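You operate a simulated robot arm through the tools that you are given. There is no shell and no other tool.

You are at the controls of a simulated robot arm. One attempt, no reset.

JOB
Marble the yellow card in green and purple at the end tub; stand it in the grey rack there.
Fine: dab, comb and park the comb; dip at least four fifths of the card; sticks back in their pots; leave the other cards clean. Set down upright: what you pick out.

Only the result counts: the job must be done as asked and must still hold three seconds after the hand-in. Knocking over, shifting, dropping, spilling or breaking anything else fails it.

ROBOT AND FRAMES
A 6-joint arm with a two-finger parallel gripper, fixed in place. Base frame: the origin is on the floor under the middle of its stand, x ahead of it, y to its left, z up; the work surface is at about z = 0.74. Units: m, degrees, N and s.
With the tool pointing down near the work surface it reaches from about 0.26 to 0.64 m from the base axis. Its first joint turns from -115.0 to 115.0 degrees. Payload 3.43 kg.
The TCP is the grasp point between the finger pads, 0.034 m short of the fingertips. In the tool frame z runs along the fingers and y along their closing line. Largest opening 0.128 m; finger width 0.024, thickness 0.012; the body of the gripper, 0.048 by 0.13 m, starts 0.096 m behind the TCP.
Orientation is told as [roll, pitch, yaw] about the base's x, y, z axes, in that order, counted from this pose: with the fingers straight down and closing along the base's y, the tool's x points along the base's -x, its y along +y and its z along -z.

CONTROLS
- The arm moves only by the tool drive_tool. Its argument "series" is a list of rows, each an object (a shift or turn left out is 0, a gripper value left out holds the last) with "slide": the shift along the tool's x, y, z in m, a list of three; "dr": the turn, a rotation vector about the tool's x, y, z in degrees, a list of three. In form: [{"slide": [tx, ty, tz], "dr": [rx, ry, rz]}, ...]. A call has 1 to 20 rows; each row shifts and turns the commanded pose from where the row before left it, along the tool's axes as they then stand. "fingers" is the gripper command, from -1 (fully open) to 1 (shut), values between in proportion, set as the call begins (left out, the last holds). Rows are played at 5 a second. More than 0.05 m and 8.6 degrees between two rows, or a gripper value outside its range, and nothing of the call is played. A pose out of reach is approached as far as the arm can. The call stops where the force on the tool passes 50 N (or 10 N more than at its start, if that is more) or the arm is blocked; 0.2 s more then pass. Each finger travels about 0.153 m/s and halts on what it meets, pressing with about 42 N; the grip force reading is that of the motor and also rises with nothing between the fingers. The clock runs only during rows and for 0.2 s after the last one: add rows that do not move to give the fingers time. The reply holds the time, the measured pose of the TCP, the force on the tool along the base axes, the opening and the grip force, in the units named above and with some noise, with the torque about the TCP (base axes, N m) and any sound that the robot's microphone picked up.
- Cameras (640 x 400 px; columns grow to the right, rows downward): "scene" is fixed at [0.3991, 0.651, 1.3494]; the picture's right is [-0.71, 0.70, 0.00], its down [0.48, 0.48, -0.73] and it looks along [-0.52, -0.52, -0.68] (base axes); focal length 214 px, centre (320, 200). "wrist" rides on the gripper at [0.076, -0.011, -0.16] in the tool frame; the picture's right is [0.15, 0.99, 0.00], its down [-0.88, 0.13, -0.46] and it looks along [-0.45, 0.07, 0.89] (tool axes); focal length 234 px, centre (320, 200). There is no depth. A picture from a camera that has moved, and an enlarged one, comes with that camera's place and axes in the base frame and with its lens.
- snapshot(camera): a new picture of that camera. No time passes.
- move_column(by): slides the trunk up (or, below 0, down) by that many m; the arm rides with it, the base frame stays. It gives what a move gives, with no picture.
- inspect(camera, box): a new picture of the part [left, top, right, bottom] of that camera's present view, enlarged. No time passes.
- close_job(): hands the job in; it is judged then, once.

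Nothing tells you positions but the pictures and the camera data. Unless the task says otherwise, let go and move clear before handing in.

The tools are called after "Call:" as a command line: name --argument value ..., lists and objects as JSON in quotes. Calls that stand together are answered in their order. drive_tool: Moves the arm, as the interface text tells. Its arguments: {"type":"object","properties":{"series":{"type":"array","items":{"type":"object","properties":{"slide":{"type":"array","items":{"type":"number"}},"dr":{"type":"array","items":{"type":"number"}}}}},"fingers":{"type":"number"}},"required":["series"]} The other tools are called the same way: move_column (by) moves the trunk up or down; snapshot (camera) takes a picture; inspect (camera, box) takes an enlarged picture of a part of a camera's view; close_job () hands the job in.

At the start:

```text
time_s: 0.0
tool_pos: [0.0358, 0.3723, 1.1996]
ee_rot: [0.0, 0.0, 0.0]
contact_force: [0.4, 0.7, 0.3]
moment: [-0.02, 0.01, -0.01]
finger_gap: 0.128
grip_force: 0.1
trunk travel left (down, up): [-0.875, 0.115]
```

scene: 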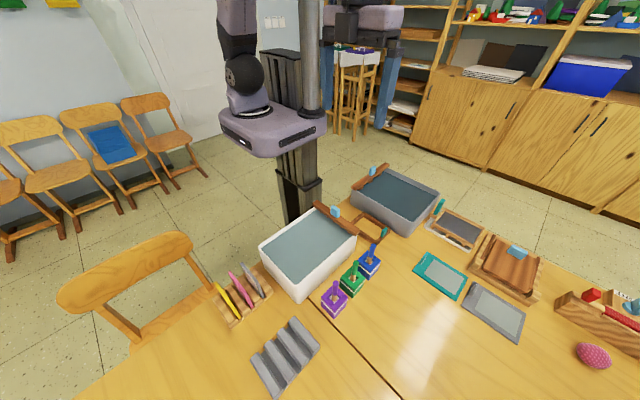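
wrist: 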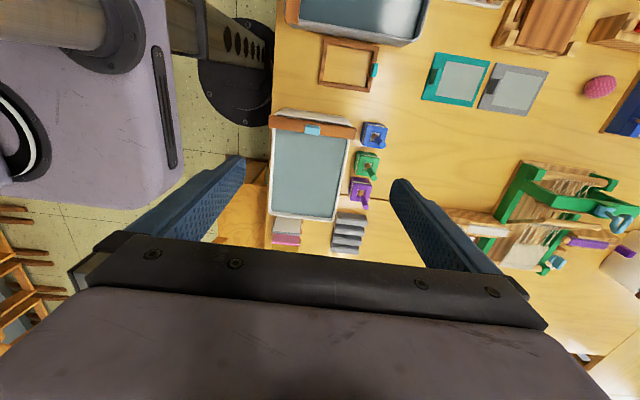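

I see a table with a white tub (at the end) with a comb on its rim, three paint pots (purple, green, blue), a holder with three cards (yellow, pink, grey) and a grey corrugated rack. I'll look closer before moving.

Call:
inspect --camera "scene" --box '[200, 190, 400, 315]'

Call:
inspect --camera "scene" --box '[200, 250, 360, 400]'

Call:
inspect --camera "scene" --box '[310, 230, 400, 330]'

Call:
inspect --camera "wrist" --box '[240, 90, 420, 260]'

```text
3.20 times, centred on (300, 252) of scene
camera zoom: at [0.3991, 0.651, 1.3494], right [-0.71, 0.7, 0.0], down [0.48, 0.48, -0.73], along [-0.52, -0.52, -0.68], focal length 686 px, centre (384, 32)
```

zoom: 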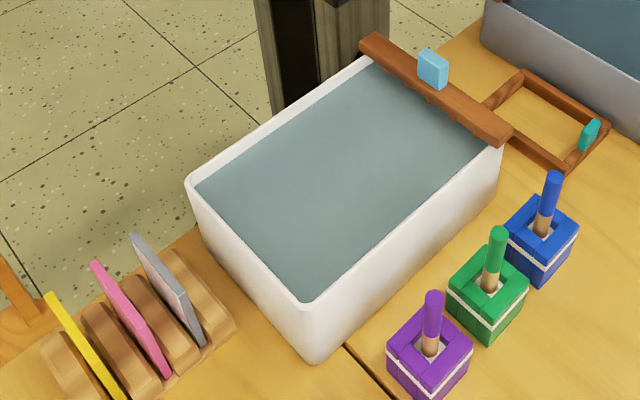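

```text
2.67 times, centred on (280, 325) of scene
camera zoom: at [0.3991, 0.651, 1.3494], right [-0.71, 0.7, 0.0], down [0.48, 0.48, -0.73], along [-0.52, -0.52, -0.68], focal length 572 px, centre (427, -133)
```

zoom: 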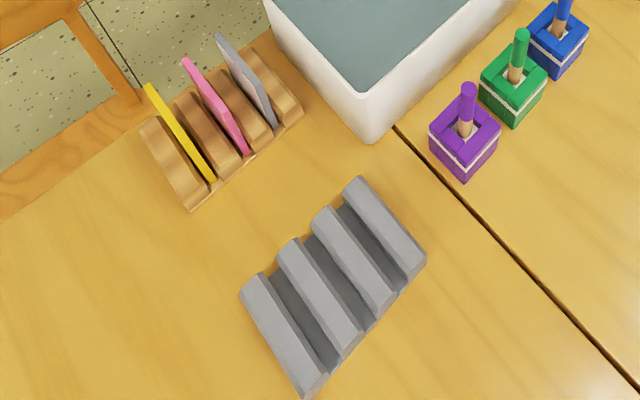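

```text
4.00 times, centred on (355, 280) of scene
camera zoom: at [0.3991, 0.651, 1.3494], right [-0.71, 0.7, 0.0], down [0.48, 0.48, -0.73], along [-0.52, -0.52, -0.68], focal length 858 px, centre (180, -120)
```

zoom: 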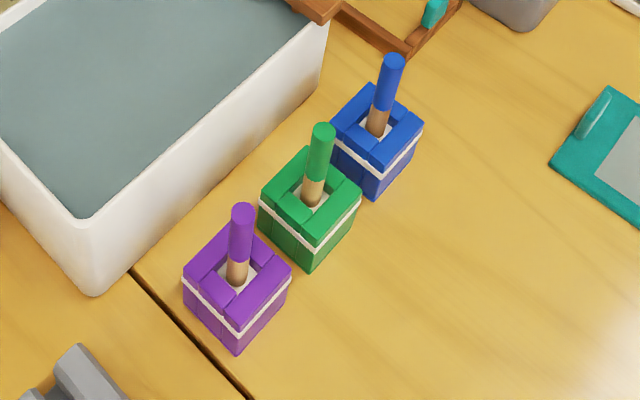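

```text
2.35 times, centred on (330, 175) of wrist
camera zoom: at [-0.0413, 0.363, 1.3593], right [-0.14, 0.99, 0.0], down [0.88, 0.13, 0.46], along [0.45, 0.07, -0.89], focal length 551 px, centre (296, 259)
```

zoom: 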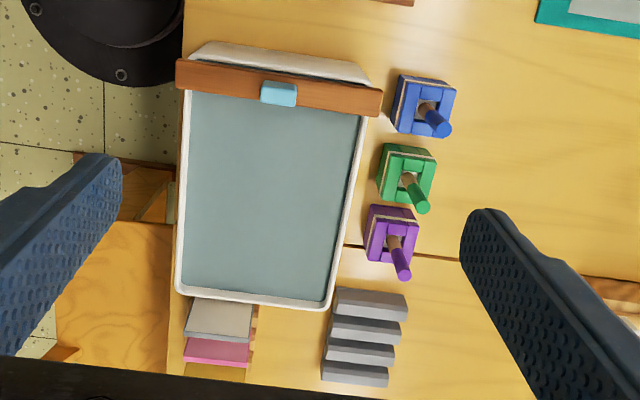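

The white tub looks to be at about (0.16, 0.36), the cards at about (0.38, 0.33), the grey rack near (0.37, 0.50) and the pots near (0.2, 0.5). I'll check the rest of the table so I know which tub is the end one.

Call:
inspect --camera "scene" --box '[340, 150, 560, 300]'

Call:
inspect --camera "scene" --box '[440, 200, 640, 400]'

Call:
inspect --camera "wrist" --box '[270, 0, 640, 200]'

Call:
inspect --camera "wrist" --box '[420, 130, 640, 300]'

```text
2.67 times, centred on (450, 225) of scene
camera zoom: at [0.3991, 0.651, 1.3494], right [-0.71, 0.7, 0.0], down [0.48, 0.48, -0.73], along [-0.52, -0.52, -0.68], focal length 572 px, centre (-27, 133)
```

zoom: 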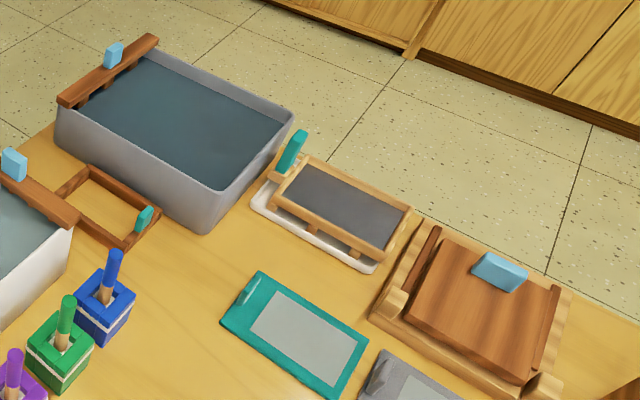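

```text
2.00 times, centred on (540, 300) of scene
camera zoom: at [0.3991, 0.651, 1.3494], right [-0.71, 0.7, 0.0], down [0.48, 0.48, -0.73], along [-0.52, -0.52, -0.68], focal length 429 px, centre (-120, 0)
```

zoom: 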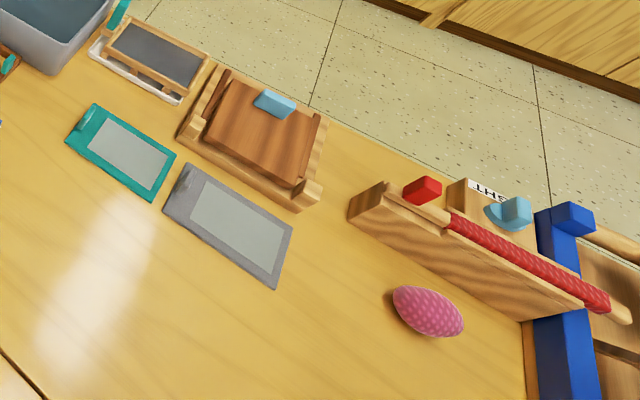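

```text
1.73 times, centred on (455, 100) of wrist
camera zoom: at [-0.0413, 0.363, 1.3593], right [-0.14, 0.99, 0.0], down [0.88, 0.13, 0.46], along [0.45, 0.07, -0.89], focal length 405 px, centre (86, 373)
```

zoom: 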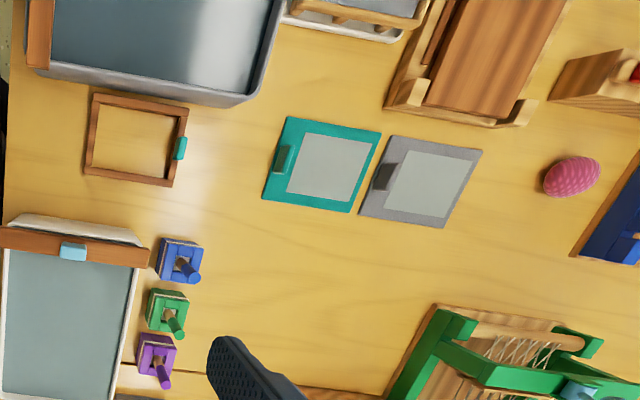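

```text
2.35 times, centred on (530, 215) of wrist
camera zoom: at [-0.0413, 0.363, 1.3593], right [-0.14, 0.99, 0.0], down [0.88, 0.13, 0.46], along [0.45, 0.07, -0.89], focal length 551 px, centre (-174, 165)
```

zoom: 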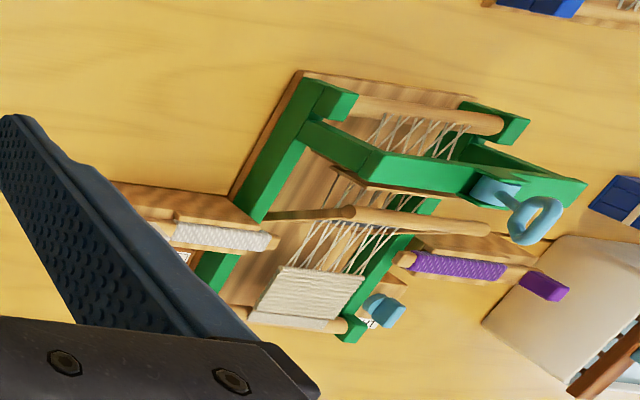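

The white tub sits at the table end with the grey rack beside it, so that's the working station. I'll move the wrist camera above it, staying high, for an overhead view.

Call:
drive_tool --series '[{"slide": [-0.04, 0.005, 0.01]}, {"slide": [-0.04, 0.005, 0.01]}, {"slide": [-0.04, 0.005, 0.01]}, {"slide": [-0.04, 0.005, 0.01]}, {"slide": [-0.04, 0.005, 0.01]}, {"slide": [-0.04, 0.005, 0.01]}, {"slide": [0, 0, 0]}]'

Call:
snapshot --camera "wrist"

Call:
snapshot --camera "scene"

```text
time_s: 1.6
tool_pos: [0.2745, 0.4027, 1.1396]
ee_rot: [0.1, 0.0, -0.1]
contact_force: [-0.8, -0.6, -0.2]
moment: [0.01, -0.05, 0.01]
finger_gap: 0.1283
grip_force: 0.1
trunk travel left (down, up): [-0.875, 0.115]
```

```text
taken
camera wrist: at [0.1982, 0.392, 1.2996], right [-0.15, 0.99, 0.0], down [0.88, 0.13, 0.46], along [0.45, 0.07, -0.89], focal length 234 px, centre (320, 200)
```

wrist: 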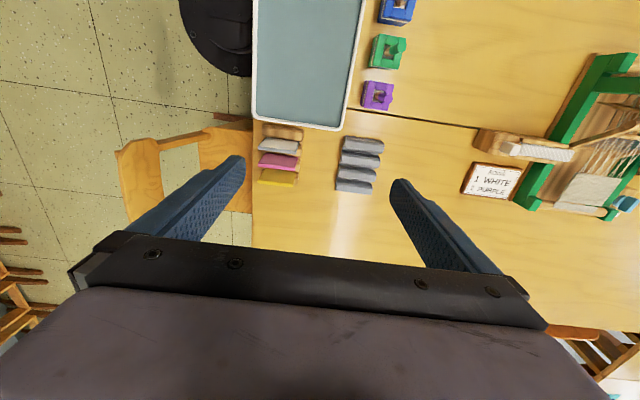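

```text
taken
```

scene: 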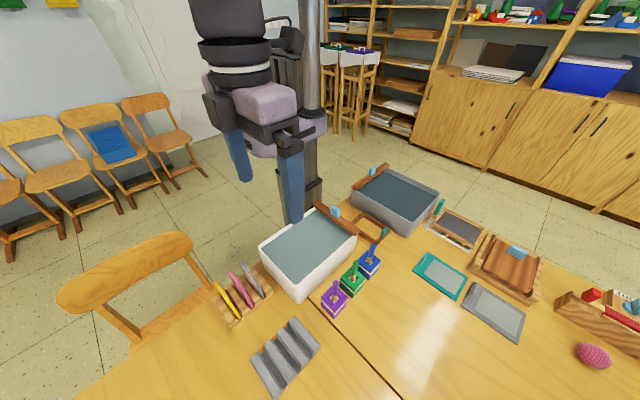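

I have a clear overhead view now. I'll enlarge it to measure.

Call:
inspect --camera "wrist" --box '[240, 0, 430, 120]'

Call:
inspect --camera "wrist" --box '[240, 110, 400, 210]'

Call:
inspect --camera "wrist" --box '[350, 0, 420, 50]'

```text
3.33 times, centred on (335, 60) of wrist
camera zoom: at [0.1982, 0.392, 1.2996], right [-0.15, 0.99, 0.0], down [0.88, 0.13, 0.46], along [0.45, 0.07, -0.89], focal length 781 px, centre (270, 667)
```

zoom: 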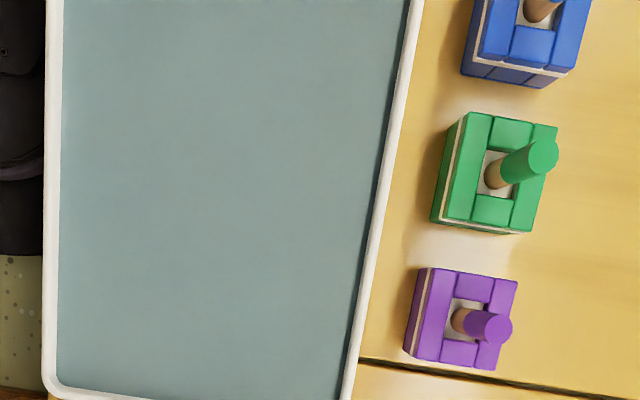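

```text
4.00 times, centred on (320, 160) of wrist
camera zoom: at [0.1982, 0.392, 1.2996], right [-0.15, 0.99, 0.0], down [0.88, 0.13, 0.46], along [0.45, 0.07, -0.89], focal length 937 px, centre (320, 360)
```

zoom: 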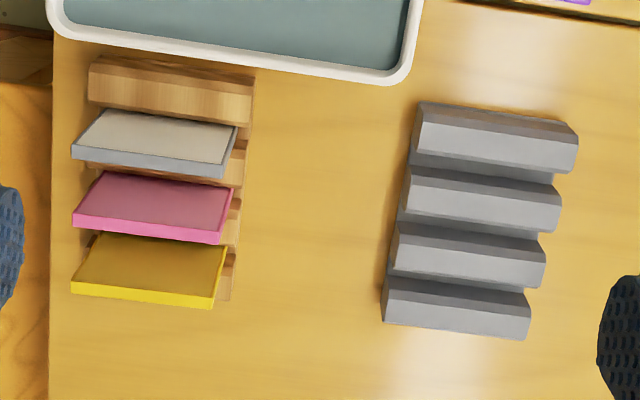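

```text
8.00 times, centred on (385, 25) of wrist
camera zoom: at [0.1982, 0.392, 1.2996], right [-0.15, 0.99, 0.0], down [0.88, 0.13, 0.46], along [0.45, 0.07, -0.89], focal length 1873 px, centre (-200, 1600)
```

zoom: 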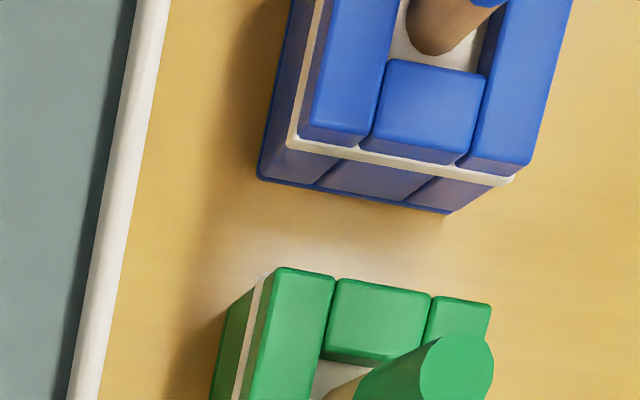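

I place the green stick at about (0.136, 0.510) with its top near z 0.873, and the purple one at about (0.210, 0.508). The yellow card's top edge is at x≈0.405, y 0.29–0.37, z≈0.844, and the tub rim is near z 0.855. Next I'll get a close view of the comb.

Call:
drive_tool --series '[{"slide": [0.039, -0.0076, 0.02]}, {"slide": [0.039, -0.0076, 0.02]}, {"slide": [0.039, -0.0076, 0.02]}, {"slide": [0.039, -0.0076, 0.02]}, {"slide": [0.039, -0.0076, 0.02]}, {"slide": [0.039, -0.0076, 0.02]}, {"slide": [0.039, -0.0076, 0.02]}, {"slide": [0, 0, 0]}]'

Call:
snapshot --camera "wrist"

Call:
snapshot --camera "scene"

```text
time_s: 3.4
tool_pos: [0.0004, 0.3502, 0.9995]
ee_rot: [0.0, 0.0, -0.1]
contact_force: [-0.3, -0.4, -0.5]
moment: [0.05, 0.02, -0.02]
finger_gap: 0.1278
grip_force: 0.0
trunk travel left (down, up): [-0.875, 0.115]
```

```text
taken
camera wrist: at [-0.0751, 0.3395, 1.1592], right [-0.14, 0.99, 0.0], down [0.88, 0.13, 0.46], along [0.45, 0.07, -0.89], focal length 234 px, centre (320, 200)
```

wrist: 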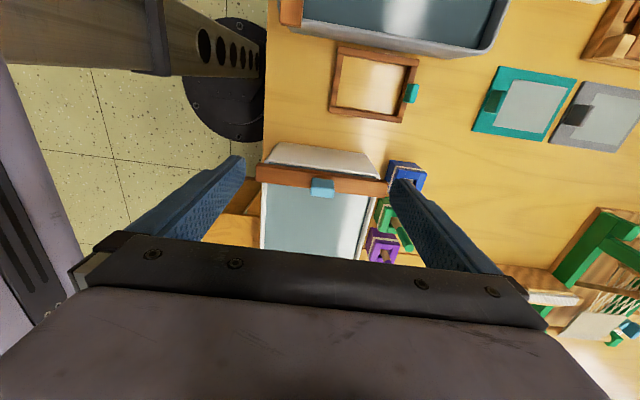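

```text
taken
```

scene: 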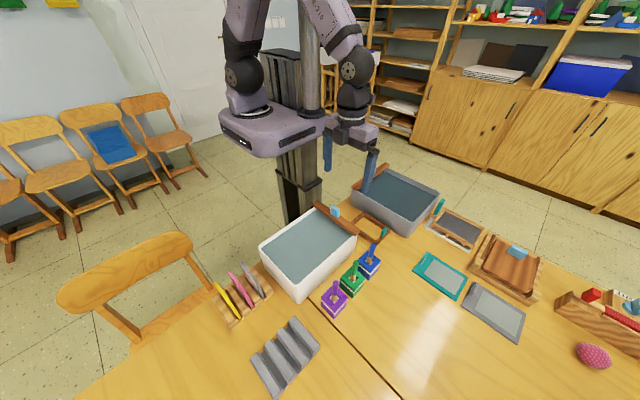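

Call:
inspect --camera "wrist" --box '[240, 130, 430, 250]'

Call:
inspect --camera "scene" --box '[290, 190, 370, 250]'

Call:
inspect --camera "scene" --box '[340, 155, 410, 205]'

```text
3.33 times, centred on (335, 190) of wrist
camera zoom: at [-0.0751, 0.3395, 1.1592], right [-0.14, 0.99, 0.0], down [0.88, 0.13, 0.46], along [0.45, 0.07, -0.89], focal length 781 px, centre (270, 233)
```

zoom: 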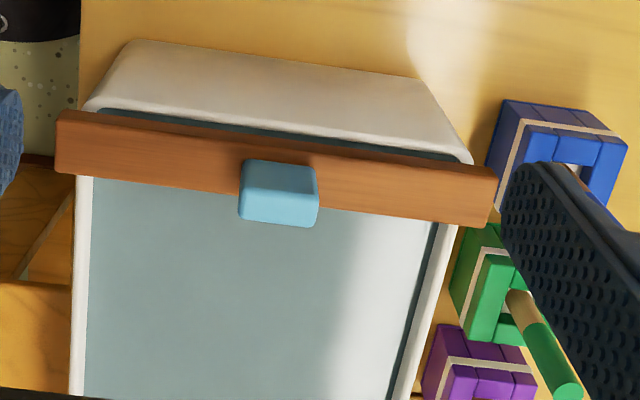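

```text
6.67 times, centred on (330, 220) of scene
camera zoom: at [0.3991, 0.651, 1.3494], right [-0.71, 0.7, 0.0], down [0.48, 0.48, -0.73], along [-0.52, -0.52, -0.68], focal length 1430 px, centre (253, 67)
```

zoom: 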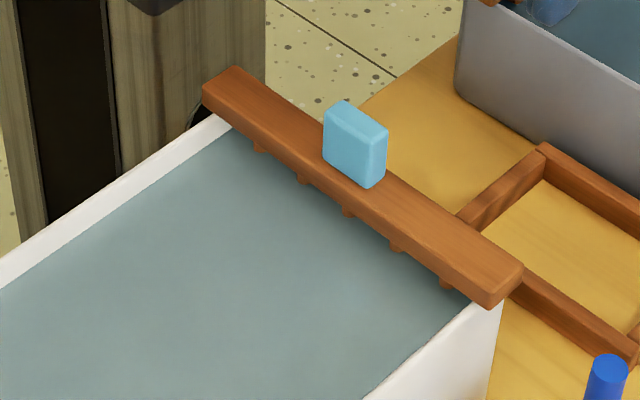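

```text
8.00 times, centred on (375, 180) of scene
camera zoom: at [0.3991, 0.651, 1.3494], right [-0.71, 0.7, 0.0], down [0.48, 0.48, -0.73], along [-0.52, -0.52, -0.68], focal length 1716 px, centre (-120, 360)
```

zoom: 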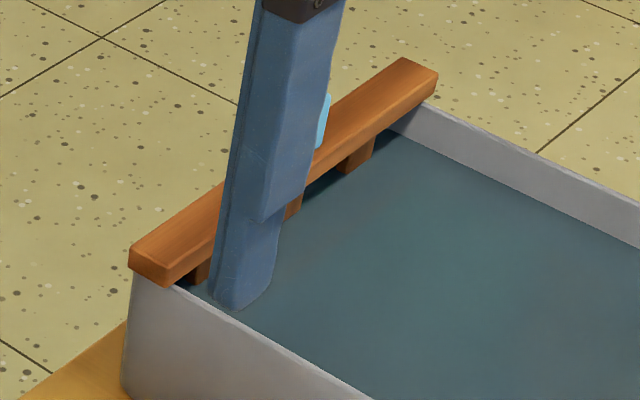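

I see the comb: a brown beam across the rim at x≈0.05 with a light-blue handle (top z≈0.90) and teeth hanging into the bath. I'll zoom in to judge the liquid level and the handle.

Call:
inspect --camera "wrist" --box '[290, 160, 400, 230]'

Call:
inspect --camera "wrist" --box '[340, 165, 390, 200]'

Call:
inspect --camera "scene" --box '[255, 225, 315, 265]'

Call:
inspect --camera "scene" --box '[210, 255, 275, 330]'

Call:
inspect --camera "scene" --box '[245, 310, 325, 400]'

```text
5.71 times, centred on (345, 195) of wrist
camera zoom: at [-0.0751, 0.3395, 1.1592], right [-0.14, 0.99, 0.0], down [0.88, 0.13, 0.46], along [0.45, 0.07, -0.89], focal length 1338 px, centre (177, 229)
```

zoom: 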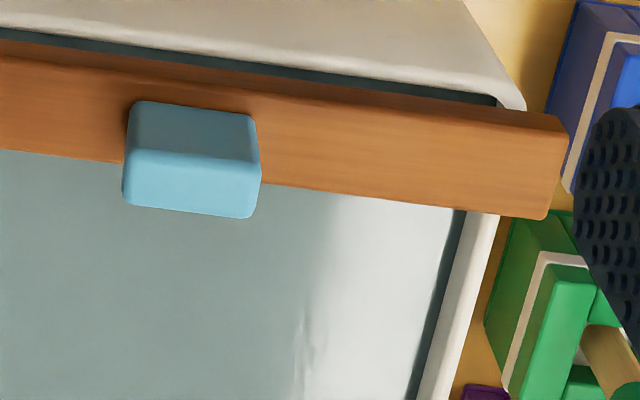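

```text
11.43 times, centred on (365, 182) of wrist
camera zoom: at [-0.0751, 0.3395, 1.1592], right [-0.14, 0.99, 0.0], down [0.88, 0.13, 0.46], along [0.45, 0.07, -0.89], focal length 2676 px, centre (-194, 400)
```

zoom: 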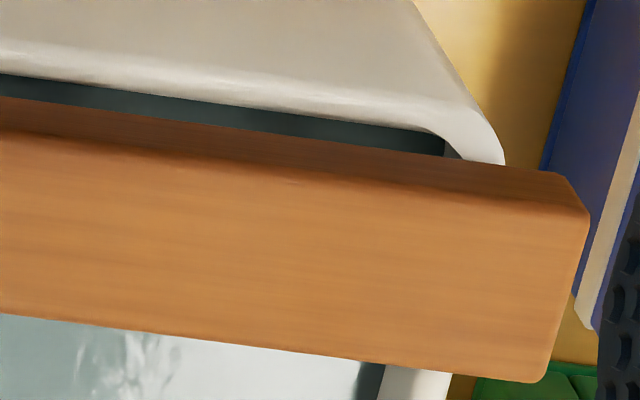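

```text
10.00 times, centred on (285, 245) of scene
camera zoom: at [0.3991, 0.651, 1.3494], right [-0.71, 0.7, 0.0], down [0.48, 0.48, -0.73], along [-0.52, -0.52, -0.68], focal length 2145 px, centre (670, -250)
```

zoom: 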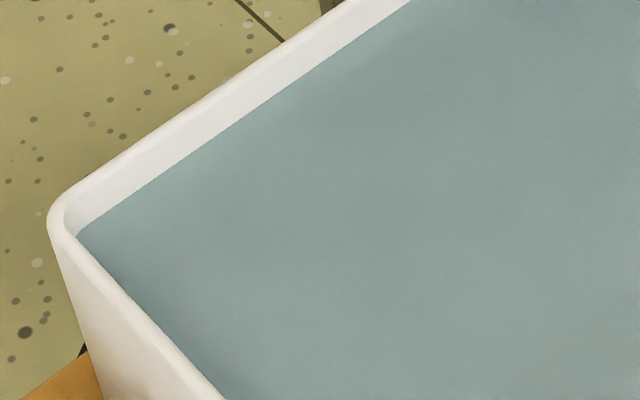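

```text
5.33 times, centred on (242, 292) of scene
camera zoom: at [0.3991, 0.651, 1.3494], right [-0.71, 0.7, 0.0], down [0.48, 0.48, -0.73], along [-0.52, -0.52, -0.68], focal length 1144 px, centre (733, -293)
```

zoom: 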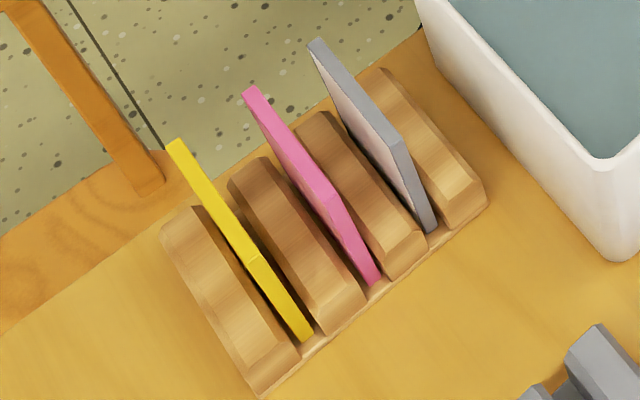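

```text
4.44 times, centred on (285, 355) of scene
camera zoom: at [0.3991, 0.651, 1.3494], right [-0.71, 0.7, 0.0], down [0.48, 0.48, -0.73], along [-0.52, -0.52, -0.68], focal length 953 px, centre (476, -489)
```

zoom: 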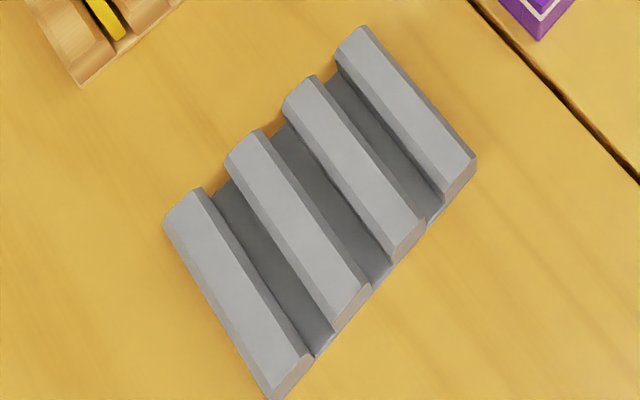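

The liquid looks to be about 13 mm below the rim, near z 0.842. The card is roughly 74 x 93 x 6 mm. I'll start with the green stick: half-close the gripper and hover above it to check alignment.

Call:
drive_tool --series '[{"slide": [-0.0271, 0.032, 0.0079]}, {"slide": [-0.0271, 0.032, 0.0079]}, {"slide": [-0.0271, 0.032, 0.0079]}, {"slide": [-0.0271, 0.032, 0.0079]}, {"slide": [-0.0271, 0.032, 0.0079]}, {"slide": [0, 0, 0]}, {"slide": [0, 0, 0]}]' --fingers 0.2

Call:
snapshot --camera "wrist"

Call:
inspect --camera "wrist" --box '[230, 50, 430, 250]'

Call:
snapshot --camera "scene"

```text
time_s: 5.0
tool_pos: [0.1372, 0.5109, 0.9603]
ee_rot: [-0.1, -0.1, -0.1]
contact_force: [0.5, 0.4, -0.1]
moment: [-0.01, -0.01, 0.0]
finger_gap: 0.0509
grip_force: 0.0
trunk travel left (down, up): [-0.875, 0.115]
```

```text
taken
camera wrist: at [0.062, 0.5002, 1.1198], right [-0.14, 0.99, 0.0], down [0.88, 0.13, 0.46], along [0.45, 0.07, -0.89], focal length 234 px, centre (320, 200)
```

wrist: 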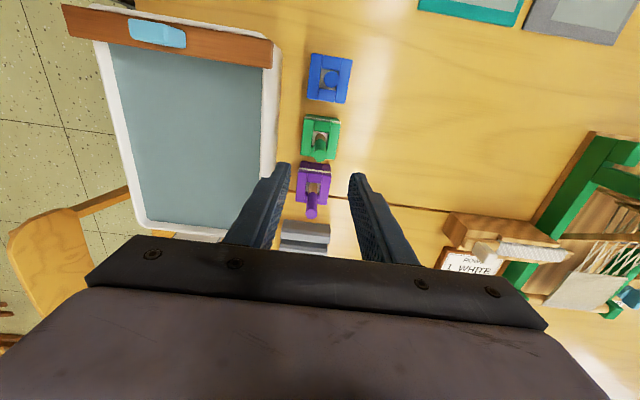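

```text
2.00 times, centred on (330, 150) of wrist
camera zoom: at [0.062, 0.5002, 1.1198], right [-0.14, 0.99, 0.0], down [0.88, 0.13, 0.46], along [0.45, 0.07, -0.89], focal length 468 px, centre (300, 300)
```

zoom: 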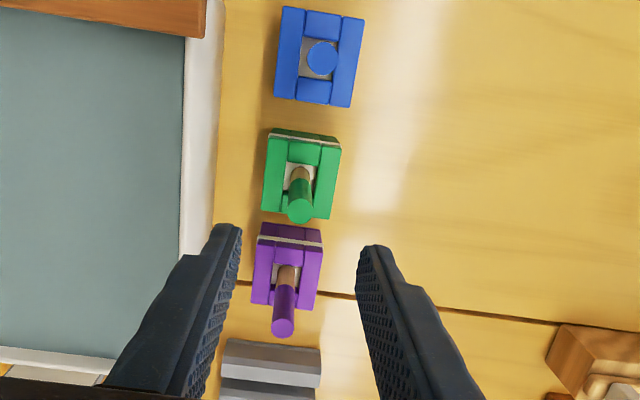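

```text
taken
```

scene: 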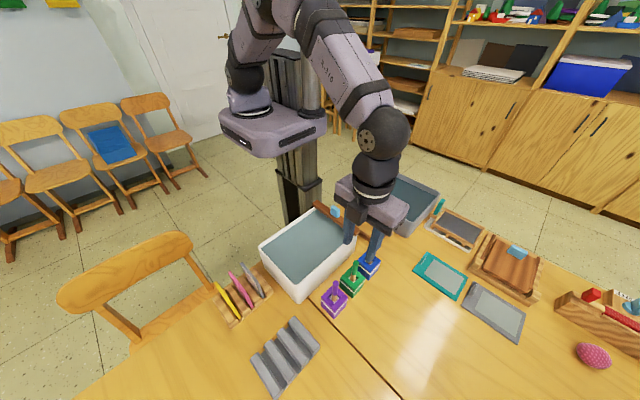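

Call:
inspect --camera "wrist" --box '[290, 105, 350, 175]'

Call:
inspect --camera "wrist" --box '[280, 150, 350, 230]'

Call:
inspect --camera "scene" --box '[310, 220, 400, 320]'

```text
5.71 times, centred on (320, 140) of wrist
camera zoom: at [0.062, 0.5002, 1.1198], right [-0.14, 0.99, 0.0], down [0.88, 0.13, 0.46], along [0.45, 0.07, -0.89], focal length 1338 px, centre (320, 543)
```

zoom: 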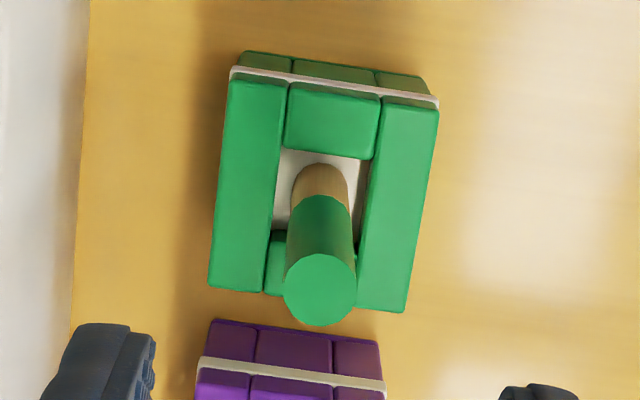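

```text
5.00 times, centred on (315, 190) of wrist
camera zoom: at [0.062, 0.5002, 1.1198], right [-0.14, 0.99, 0.0], down [0.88, 0.13, 0.46], along [0.45, 0.07, -0.89], focal length 1171 px, centre (345, 250)
```

zoom: 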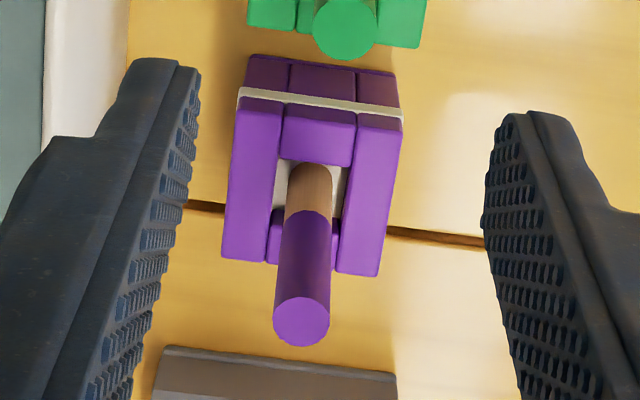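

```text
4.00 times, centred on (355, 270) of scene
camera zoom: at [0.3991, 0.651, 1.3494], right [-0.71, 0.7, 0.0], down [0.48, 0.48, -0.73], along [-0.52, -0.52, -0.68], focal length 858 px, centre (180, -80)
```

zoom: 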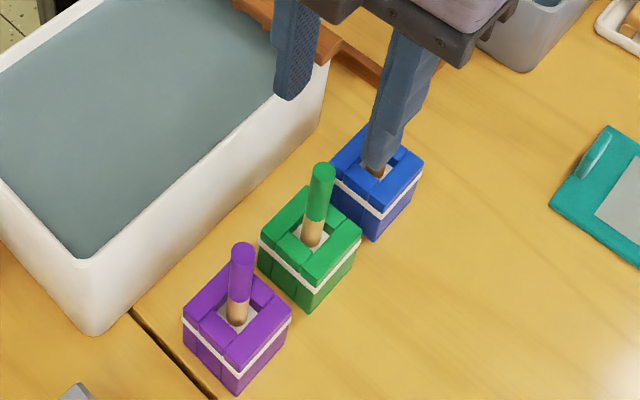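

The green stick is at (0.1347, 0.511), about 14 mm thick, and the pot top is near z 0.79. I'll lower straight down around it and close.

Call:
drive_tool --series '[{"slide": [0.0025, 0.0, 0.03]}, {"slide": [0, 0, 0.03]}, {"slide": [0, 0, 0.03]}, {"slide": [0, 0, 0.025]}, {"slide": [0, 0, 0]}]'

Call:
inspect --camera "scene" --box '[310, 220, 400, 320]'

Call:
inspect --camera "wrist" --box '[240, 120, 400, 240]'

```text
time_s: 6.2
tool_pos: [0.136, 0.5093, 0.8443]
ee_rot: [0.0, 0.0, -0.1]
contact_force: [0.3, -0.4, 0.0]
moment: [0.0, 0.02, 0.04]
finger_gap: 0.0512
grip_force: 0.1
trunk travel left (down, up): [-0.875, 0.115]
```

```text
4.00 times, centred on (355, 270) of scene
camera zoom: at [0.3991, 0.651, 1.3494], right [-0.71, 0.7, 0.0], down [0.48, 0.48, -0.73], along [-0.52, -0.52, -0.68], focal length 858 px, centre (180, -80)
```

zoom: 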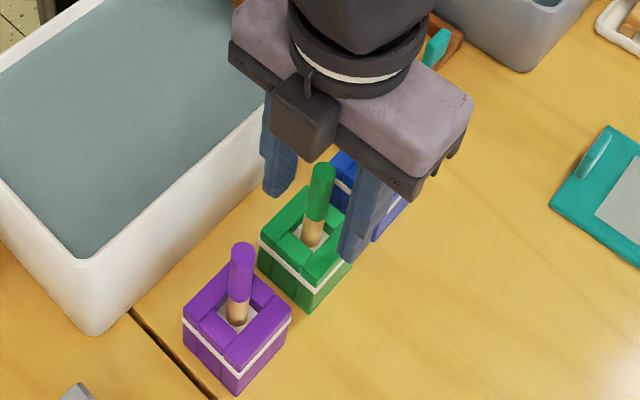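

```text
3.33 times, centred on (320, 180) of wrist
camera zoom: at [0.0591, 0.499, 1.0047], right [-0.14, 0.99, 0.0], down [0.88, 0.13, 0.46], along [0.45, 0.07, -0.89], focal length 781 px, centre (320, 267)
```

zoom: 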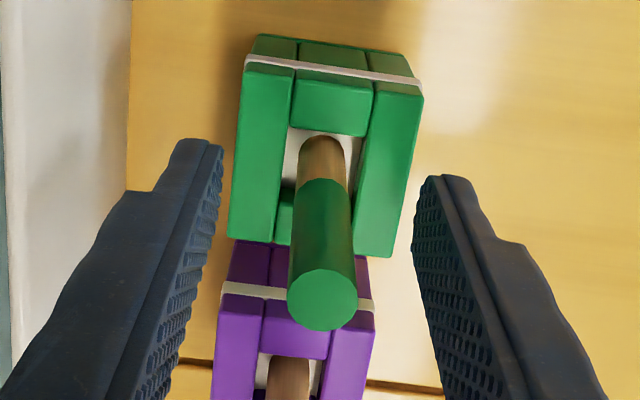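

The stick sits between the fingers, off-centre by about 1 mm. I'll make a small correction and close.

Call:
drive_tool --series '[{"slide": [0.001, 0.001, 0]}]'

Call:
drive_tool --series '[{"slide": [0, 0, 0]}, {"slide": [0, 0, 0]}, {"slide": [0, 0, 0]}]' --fingers 1

Call:
inspect --camera "wrist" --box '[240, 120, 400, 240]'

Call:
inspect --camera "scene" --box '[310, 220, 400, 320]'

```text
time_s: 6.6
tool_pos: [0.1339, 0.5103, 0.8447]
ee_rot: [0.0, 0.0, -0.2]
contact_force: [-0.2, 0.0, -0.1]
moment: [-0.02, -0.02, -0.02]
finger_gap: 0.0512
grip_force: 0.1
trunk travel left (down, up): [-0.875, 0.115]
```

```text
time_s: 7.4
tool_pos: [0.1341, 0.5112, 0.8455]
ee_rot: [0.1, 0.0, -0.1]
contact_force: [-0.2, 0.7, 0.3]
moment: [-0.06, -0.02, 0.04]
finger_gap: 0.0095
grip_force: 42.2
trunk travel left (down, up): [-0.875, 0.115]
```

```text
3.33 times, centred on (320, 180) of wrist
camera zoom: at [0.0582, 0.5004, 1.0051], right [-0.14, 0.99, 0.0], down [0.88, 0.13, 0.46], along [0.45, 0.07, -0.89], focal length 781 px, centre (320, 267)
```

zoom: 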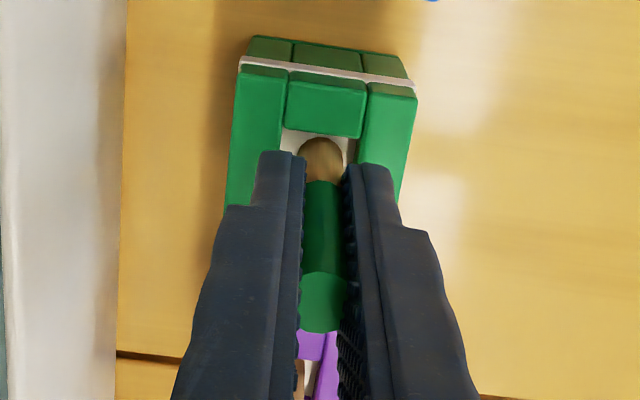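

```text
4.00 times, centred on (355, 270) of scene
camera zoom: at [0.3991, 0.651, 1.3494], right [-0.71, 0.7, 0.0], down [0.48, 0.48, -0.73], along [-0.52, -0.52, -0.68], focal length 858 px, centre (180, -80)
```

zoom: 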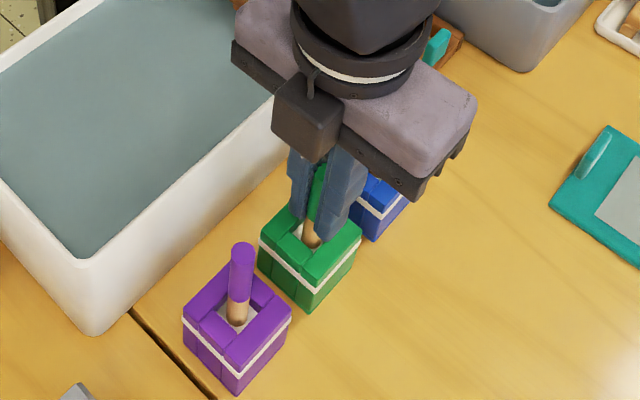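

The stick is gripped (gap 9.5 mm). I'll lift it straight up clear of the pot and see how long it is.

Call:
drive_tool --series '[{"slide": [0, 0, -0.015]}, {"slide": [0, 0, -0.02]}, {"slide": [0, 0, -0.025]}, {"slide": [0, 0, -0.03]}, {"slide": [0, 0, -0.03]}, {"slide": [0, 0, -0.03]}, {"slide": [0, 0, 0]}]'

Call:
inspect --camera "scene" --box '[290, 190, 400, 310]'

Call:
inspect --camera "wrist" --box '[240, 80, 400, 240]'

```text
time_s: 9.0
tool_pos: [0.1333, 0.5115, 0.9955]
ee_rot: [-0.1, 0.0, -0.1]
contact_force: [-0.4, 0.2, -0.4]
moment: [-0.02, 0.02, 0.01]
finger_gap: 0.0095
grip_force: 42.6
trunk travel left (down, up): [-0.875, 0.115]
```

```text
3.33 times, centred on (345, 250) of scene
camera zoom: at [0.3991, 0.651, 1.3494], right [-0.71, 0.7, 0.0], down [0.48, 0.48, -0.73], along [-0.52, -0.52, -0.68], focal length 715 px, centre (237, 33)
```

zoom: 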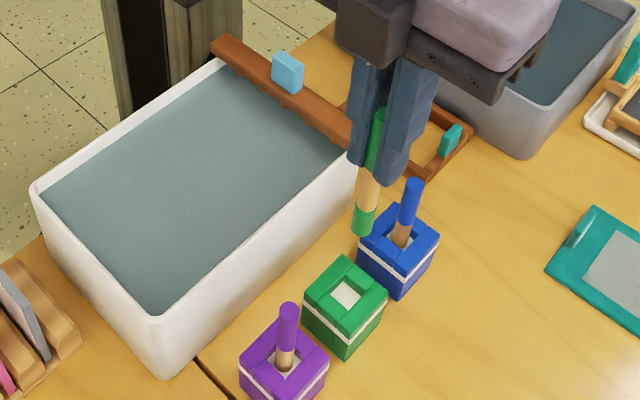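

```text
2.50 times, centred on (320, 160) of wrist
camera zoom: at [0.0581, 0.5005, 1.156], right [-0.14, 0.99, 0.0], down [0.88, 0.13, 0.46], along [0.45, 0.07, -0.89], focal length 585 px, centre (320, 300)
```

zoom: 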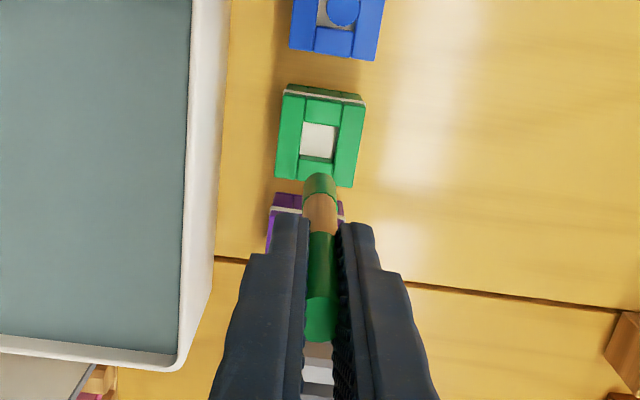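

The stick comes out with a green-painted tip about 0.10 m below the TCP. I'll carry it over the bath at about (0.16, 0.37), keeping the tip above the rim.

Call:
drive_tool --series '[{"slide": [-0.007, -0.036, -0.005]}, {"slide": [-0.007, -0.036, 0]}, {"slide": [-0.007, -0.036, 0]}, {"slide": [-0.007, -0.035, 0]}, {"slide": [0, 0, 0]}]'

Call:
inspect --camera "scene" --box '[240, 170, 400, 310]'

Call:
inspect --camera "wrist" --box '[220, 60, 420, 240]'

```text
time_s: 10.2
tool_pos: [0.1609, 0.3666, 1.0013]
ee_rot: [0.0, 0.0, -0.1]
contact_force: [0.4, -0.4, -0.8]
moment: [-0.01, 0.03, 0.0]
finger_gap: 0.0092
grip_force: 42.3
trunk travel left (down, up): [-0.875, 0.115]
```

```text
2.86 times, centred on (320, 240) of scene
camera zoom: at [0.3991, 0.651, 1.3494], right [-0.71, 0.7, 0.0], down [0.48, 0.48, -0.73], along [-0.52, -0.52, -0.68], focal length 613 px, centre (320, 86)
```

zoom: 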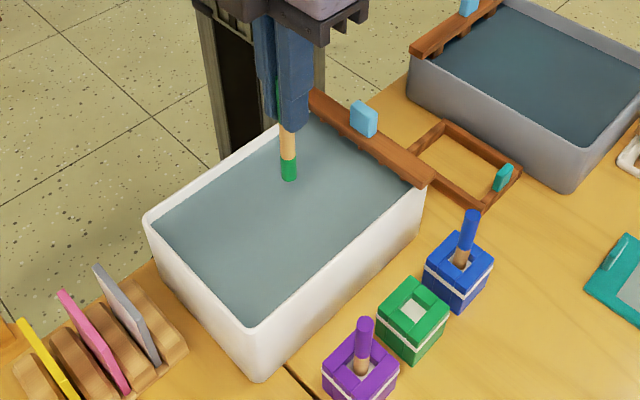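

```text
2.22 times, centred on (320, 150) of wrist
camera zoom: at [0.0852, 0.3578, 1.1598], right [-0.15, 0.99, 0.0], down [0.88, 0.13, 0.46], along [0.45, 0.07, -0.89], focal length 520 px, centre (320, 311)
```

zoom: 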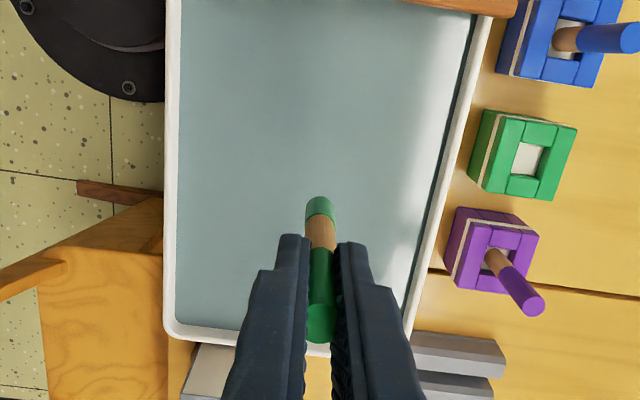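

Now I'll lower the tip in small steps toward the liquid and look.

Call:
drive_tool --series '[{"slide": [0, 0, 0.025]}, {"slide": [0, 0, 0.025]}, {"slide": [0, 0, 0.008]}, {"slide": [0, 0, 0]}]'

Call:
inspect --camera "scene" --box '[270, 200, 350, 260]'

Call:
inspect --camera "wrist" --box '[260, 110, 380, 200]'

```text
time_s: 11.2
tool_pos: [0.1608, 0.369, 0.9425]
ee_rot: [0.0, -0.1, -0.1]
contact_force: [0.4, -0.4, -1.2]
moment: [0.03, 0.01, -0.04]
finger_gap: 0.0122
grip_force: 42.0
trunk travel left (down, up): [-0.875, 0.115]
```

```text
6.67 times, centred on (310, 230) of scene
camera zoom: at [0.3991, 0.651, 1.3494], right [-0.71, 0.7, 0.0], down [0.48, 0.48, -0.73], along [-0.52, -0.52, -0.68], focal length 1430 px, centre (387, 0)
```

zoom: 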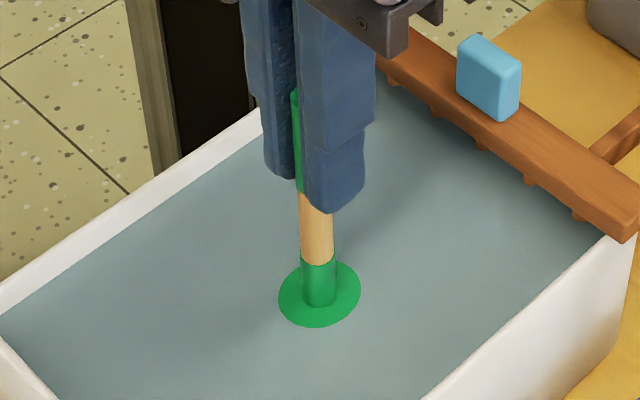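

```text
4.44 times, centred on (320, 155) of wrist
camera zoom: at [0.0849, 0.3577, 1.1017], right [-0.14, 0.99, 0.0], down [0.88, 0.13, 0.46], along [0.45, 0.07, -0.89], focal length 1041 px, centre (320, 400)
```

zoom: 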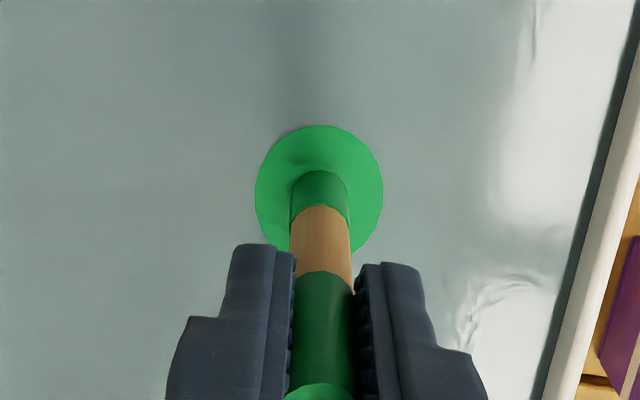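

A green blot has formed, so the dab works. I'll add two more green dabs nearby for good coverage.

Call:
drive_tool --series '[{"slide": [0, 0, -0.025]}, {"slide": [-0.035, 0.028, 0]}, {"slide": [0, 0, 0.025]}, {"slide": [0, 0, 0]}, {"slide": [0, 0, -0.025]}, {"slide": [0.035, -0.028, 0]}, {"slide": [0.035, -0.028, 0]}, {"slide": [0, 0, 0.025]}, {"slide": [0, 0, 0]}, {"slide": [0, 0, -0.025]}, {"slide": [0, 0, -0.036]}, {"slide": [0, 0, 0]}]'

Call:
inspect --camera "scene" --box '[240, 170, 400, 310]'

Call:
inspect --camera "wrist" --box '[220, 60, 420, 240]'

```text
time_s: 13.8
tool_pos: [0.1269, 0.3406, 1.0031]
ee_rot: [-0.1, 0.0, -0.2]
contact_force: [0.4, -0.3, -0.3]
moment: [-0.01, 0.0, 0.02]
finger_gap: 0.0118
grip_force: 42.3
trunk travel left (down, up): [-0.875, 0.115]
```

```text
2.86 times, centred on (320, 240) of scene
camera zoom: at [0.3991, 0.651, 1.3494], right [-0.71, 0.7, 0.0], down [0.48, 0.48, -0.73], along [-0.52, -0.52, -0.68], focal length 613 px, centre (320, 86)
```

zoom: 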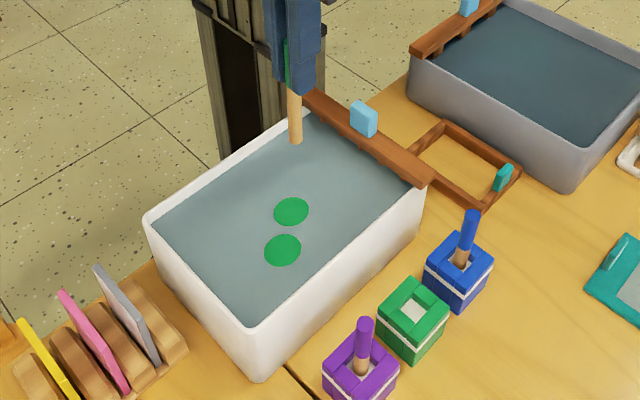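

```text
2.22 times, centred on (320, 150) of wrist
camera zoom: at [0.051, 0.3304, 1.1624], right [-0.14, 0.99, 0.0], down [0.88, 0.13, 0.46], along [0.45, 0.07, -0.89], focal length 520 px, centre (320, 311)
```

zoom: 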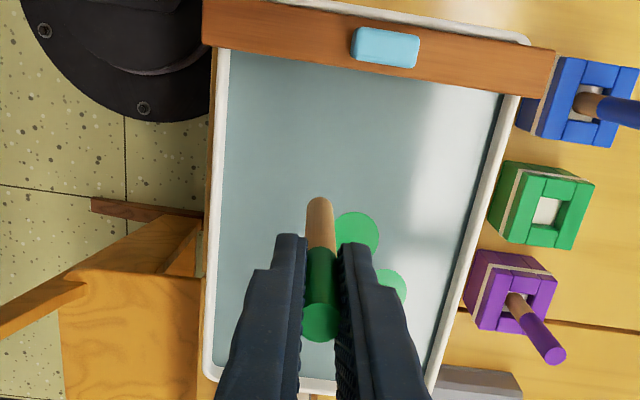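

The stick carries two dabs' worth: there are two green blots and the tip is now bare. I'll return it above its pot.

Call:
drive_tool --series '[{"slide": [-0.001, 0.043, 0]}, {"slide": [-0.002, 0.043, 0]}, {"slide": [-0.002, 0.043, 0]}, {"slide": [-0.002, 0.042, 0]}, {"slide": [0, 0, 0.03]}, {"slide": [0, 0, 0.02]}, {"slide": [0, 0, 0]}]'

Call:
inspect --camera "scene" --box '[310, 210, 400, 310]'

Call:
inspect --camera "wrist" --box '[260, 100, 380, 220]'

```text
time_s: 15.4
tool_pos: [0.1342, 0.511, 0.9516]
ee_rot: [-0.1, 0.0, 0.0]
contact_force: [0.2, -0.4, 0.9]
moment: [0.01, -0.01, 0.02]
finger_gap: 0.0118
grip_force: 41.7
trunk travel left (down, up): [-0.875, 0.115]
```

```text
4.00 times, centred on (355, 260) of scene
camera zoom: at [0.3991, 0.651, 1.3494], right [-0.71, 0.7, 0.0], down [0.48, 0.48, -0.73], along [-0.52, -0.52, -0.68], focal length 858 px, centre (180, -40)
```

zoom: 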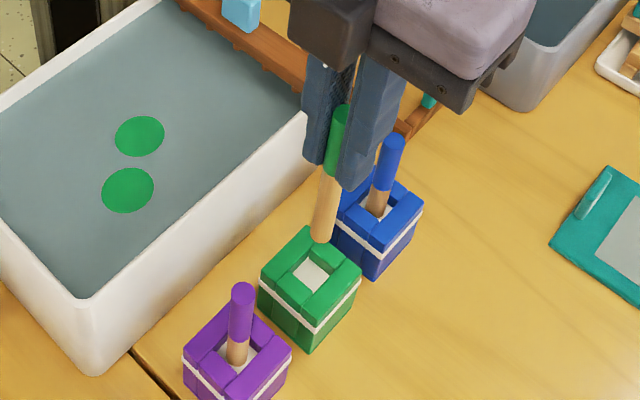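

```text
3.33 times, centred on (320, 160) of wrist
camera zoom: at [0.0582, 0.5003, 1.1122], right [-0.14, 0.99, 0.0], down [0.88, 0.13, 0.46], along [0.45, 0.07, -0.89], focal length 781 px, centre (320, 333)
```

zoom: 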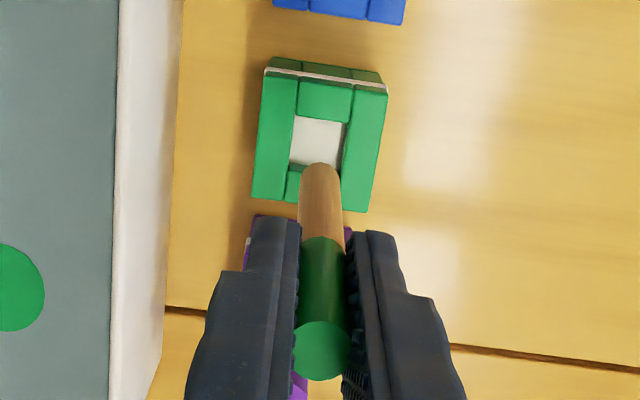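

The stick tip lines up with the hole in its pot. I'll lower it straight in.

Call:
drive_tool --series '[{"slide": [0, 0, 0.025]}, {"slide": [0, 0, 0.025]}, {"slide": [0, 0, 0.025]}, {"slide": [0, 0, 0.02]}, {"slide": [0, 0, 0.01]}, {"slide": [0, 0, 0]}]'

Call:
inspect --camera "scene" --box '[310, 220, 400, 320]'

Call:
inspect --camera "wrist" --box '[260, 100, 380, 220]'

```text
time_s: 16.8
tool_pos: [0.1335, 0.5114, 0.8517]
ee_rot: [0.5, 0.0, -0.1]
contact_force: [0.2, -5.7, 31.6]
moment: [-0.56, 0.01, 0.0]
finger_gap: 0.0116
grip_force: 42.2
trunk travel left (down, up): [-0.875, 0.115]
```

```text
4.00 times, centred on (355, 270) of scene
camera zoom: at [0.3991, 0.651, 1.3494], right [-0.71, 0.7, 0.0], down [0.48, 0.48, -0.73], along [-0.52, -0.52, -0.68], focal length 858 px, centre (180, -80)
```

zoom: 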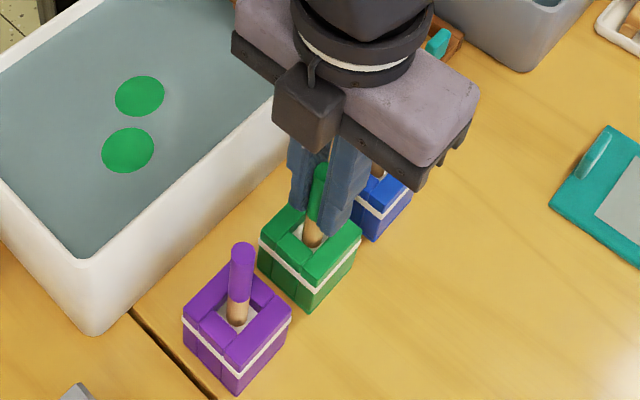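

```text
3.33 times, centred on (320, 160) of wrist
camera zoom: at [0.0573, 0.499, 1.0121], right [-0.14, 0.99, 0.01], down [0.88, 0.13, 0.46], along [0.45, 0.07, -0.89], focal length 781 px, centre (320, 333)
```

zoom: 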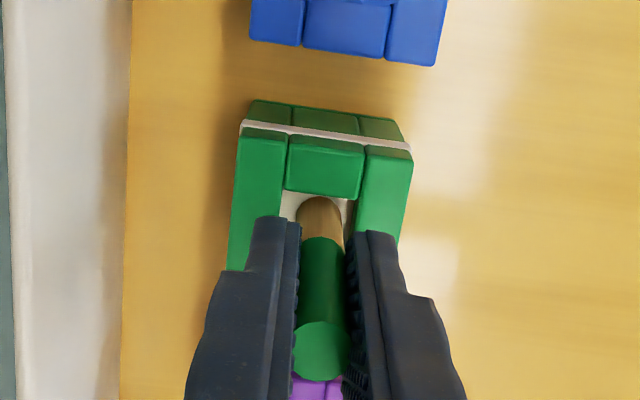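

The stick has bottomed out in the pot; it slipped about 6 mm down in the grip, which is fine. I'll ease up a little, then open only enough to clear.

Call:
drive_tool --series '[{"slide": [0, 0, -0.005]}, {"slide": [0, 0, 0]}]'

Call:
drive_tool --series '[{"slide": [0, 0, 0]}, {"slide": [0, 0, 0]}, {"slide": [0, 0, 0]}]' --fingers 0.2

Call:
inspect --camera "scene" --box '[310, 220, 400, 320]'

Call:
inspect --camera "wrist" --box '[260, 100, 380, 220]'

```text
time_s: 17.4
tool_pos: [0.1339, 0.5101, 0.8525]
ee_rot: [0.0, 0.0, -0.1]
contact_force: [-0.3, 1.7, 11.8]
moment: [0.28, -0.04, -0.01]
finger_gap: 0.0118
grip_force: 42.4
trunk travel left (down, up): [-0.875, 0.115]
```

```text
time_s: 18.2
tool_pos: [0.1345, 0.511, 0.8527]
ee_rot: [-0.1, 0.0, -0.2]
contact_force: [0.0, -0.4, 0.6]
moment: [-0.04, -0.03, 0.0]
finger_gap: 0.0512
grip_force: 0.0
trunk travel left (down, up): [-0.875, 0.115]
```

```text
4.00 times, centred on (355, 270) of scene
camera zoom: at [0.3991, 0.651, 1.3494], right [-0.71, 0.7, 0.0], down [0.48, 0.48, -0.73], along [-0.52, -0.52, -0.68], focal length 858 px, centre (180, -80)
```

zoom: 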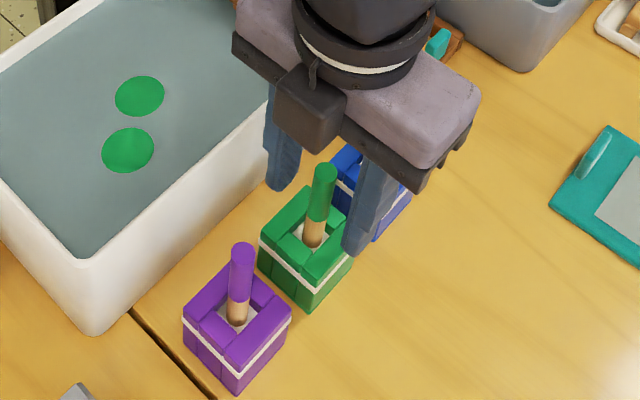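

```text
3.33 times, centred on (320, 160) of wrist
camera zoom: at [0.0577, 0.5002, 1.0123], right [-0.14, 0.99, 0.0], down [0.88, 0.13, 0.46], along [0.45, 0.07, -0.89], focal length 781 px, centre (320, 333)
```

zoom: 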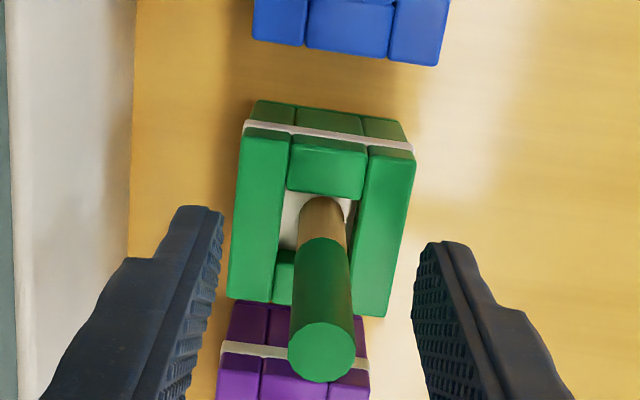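

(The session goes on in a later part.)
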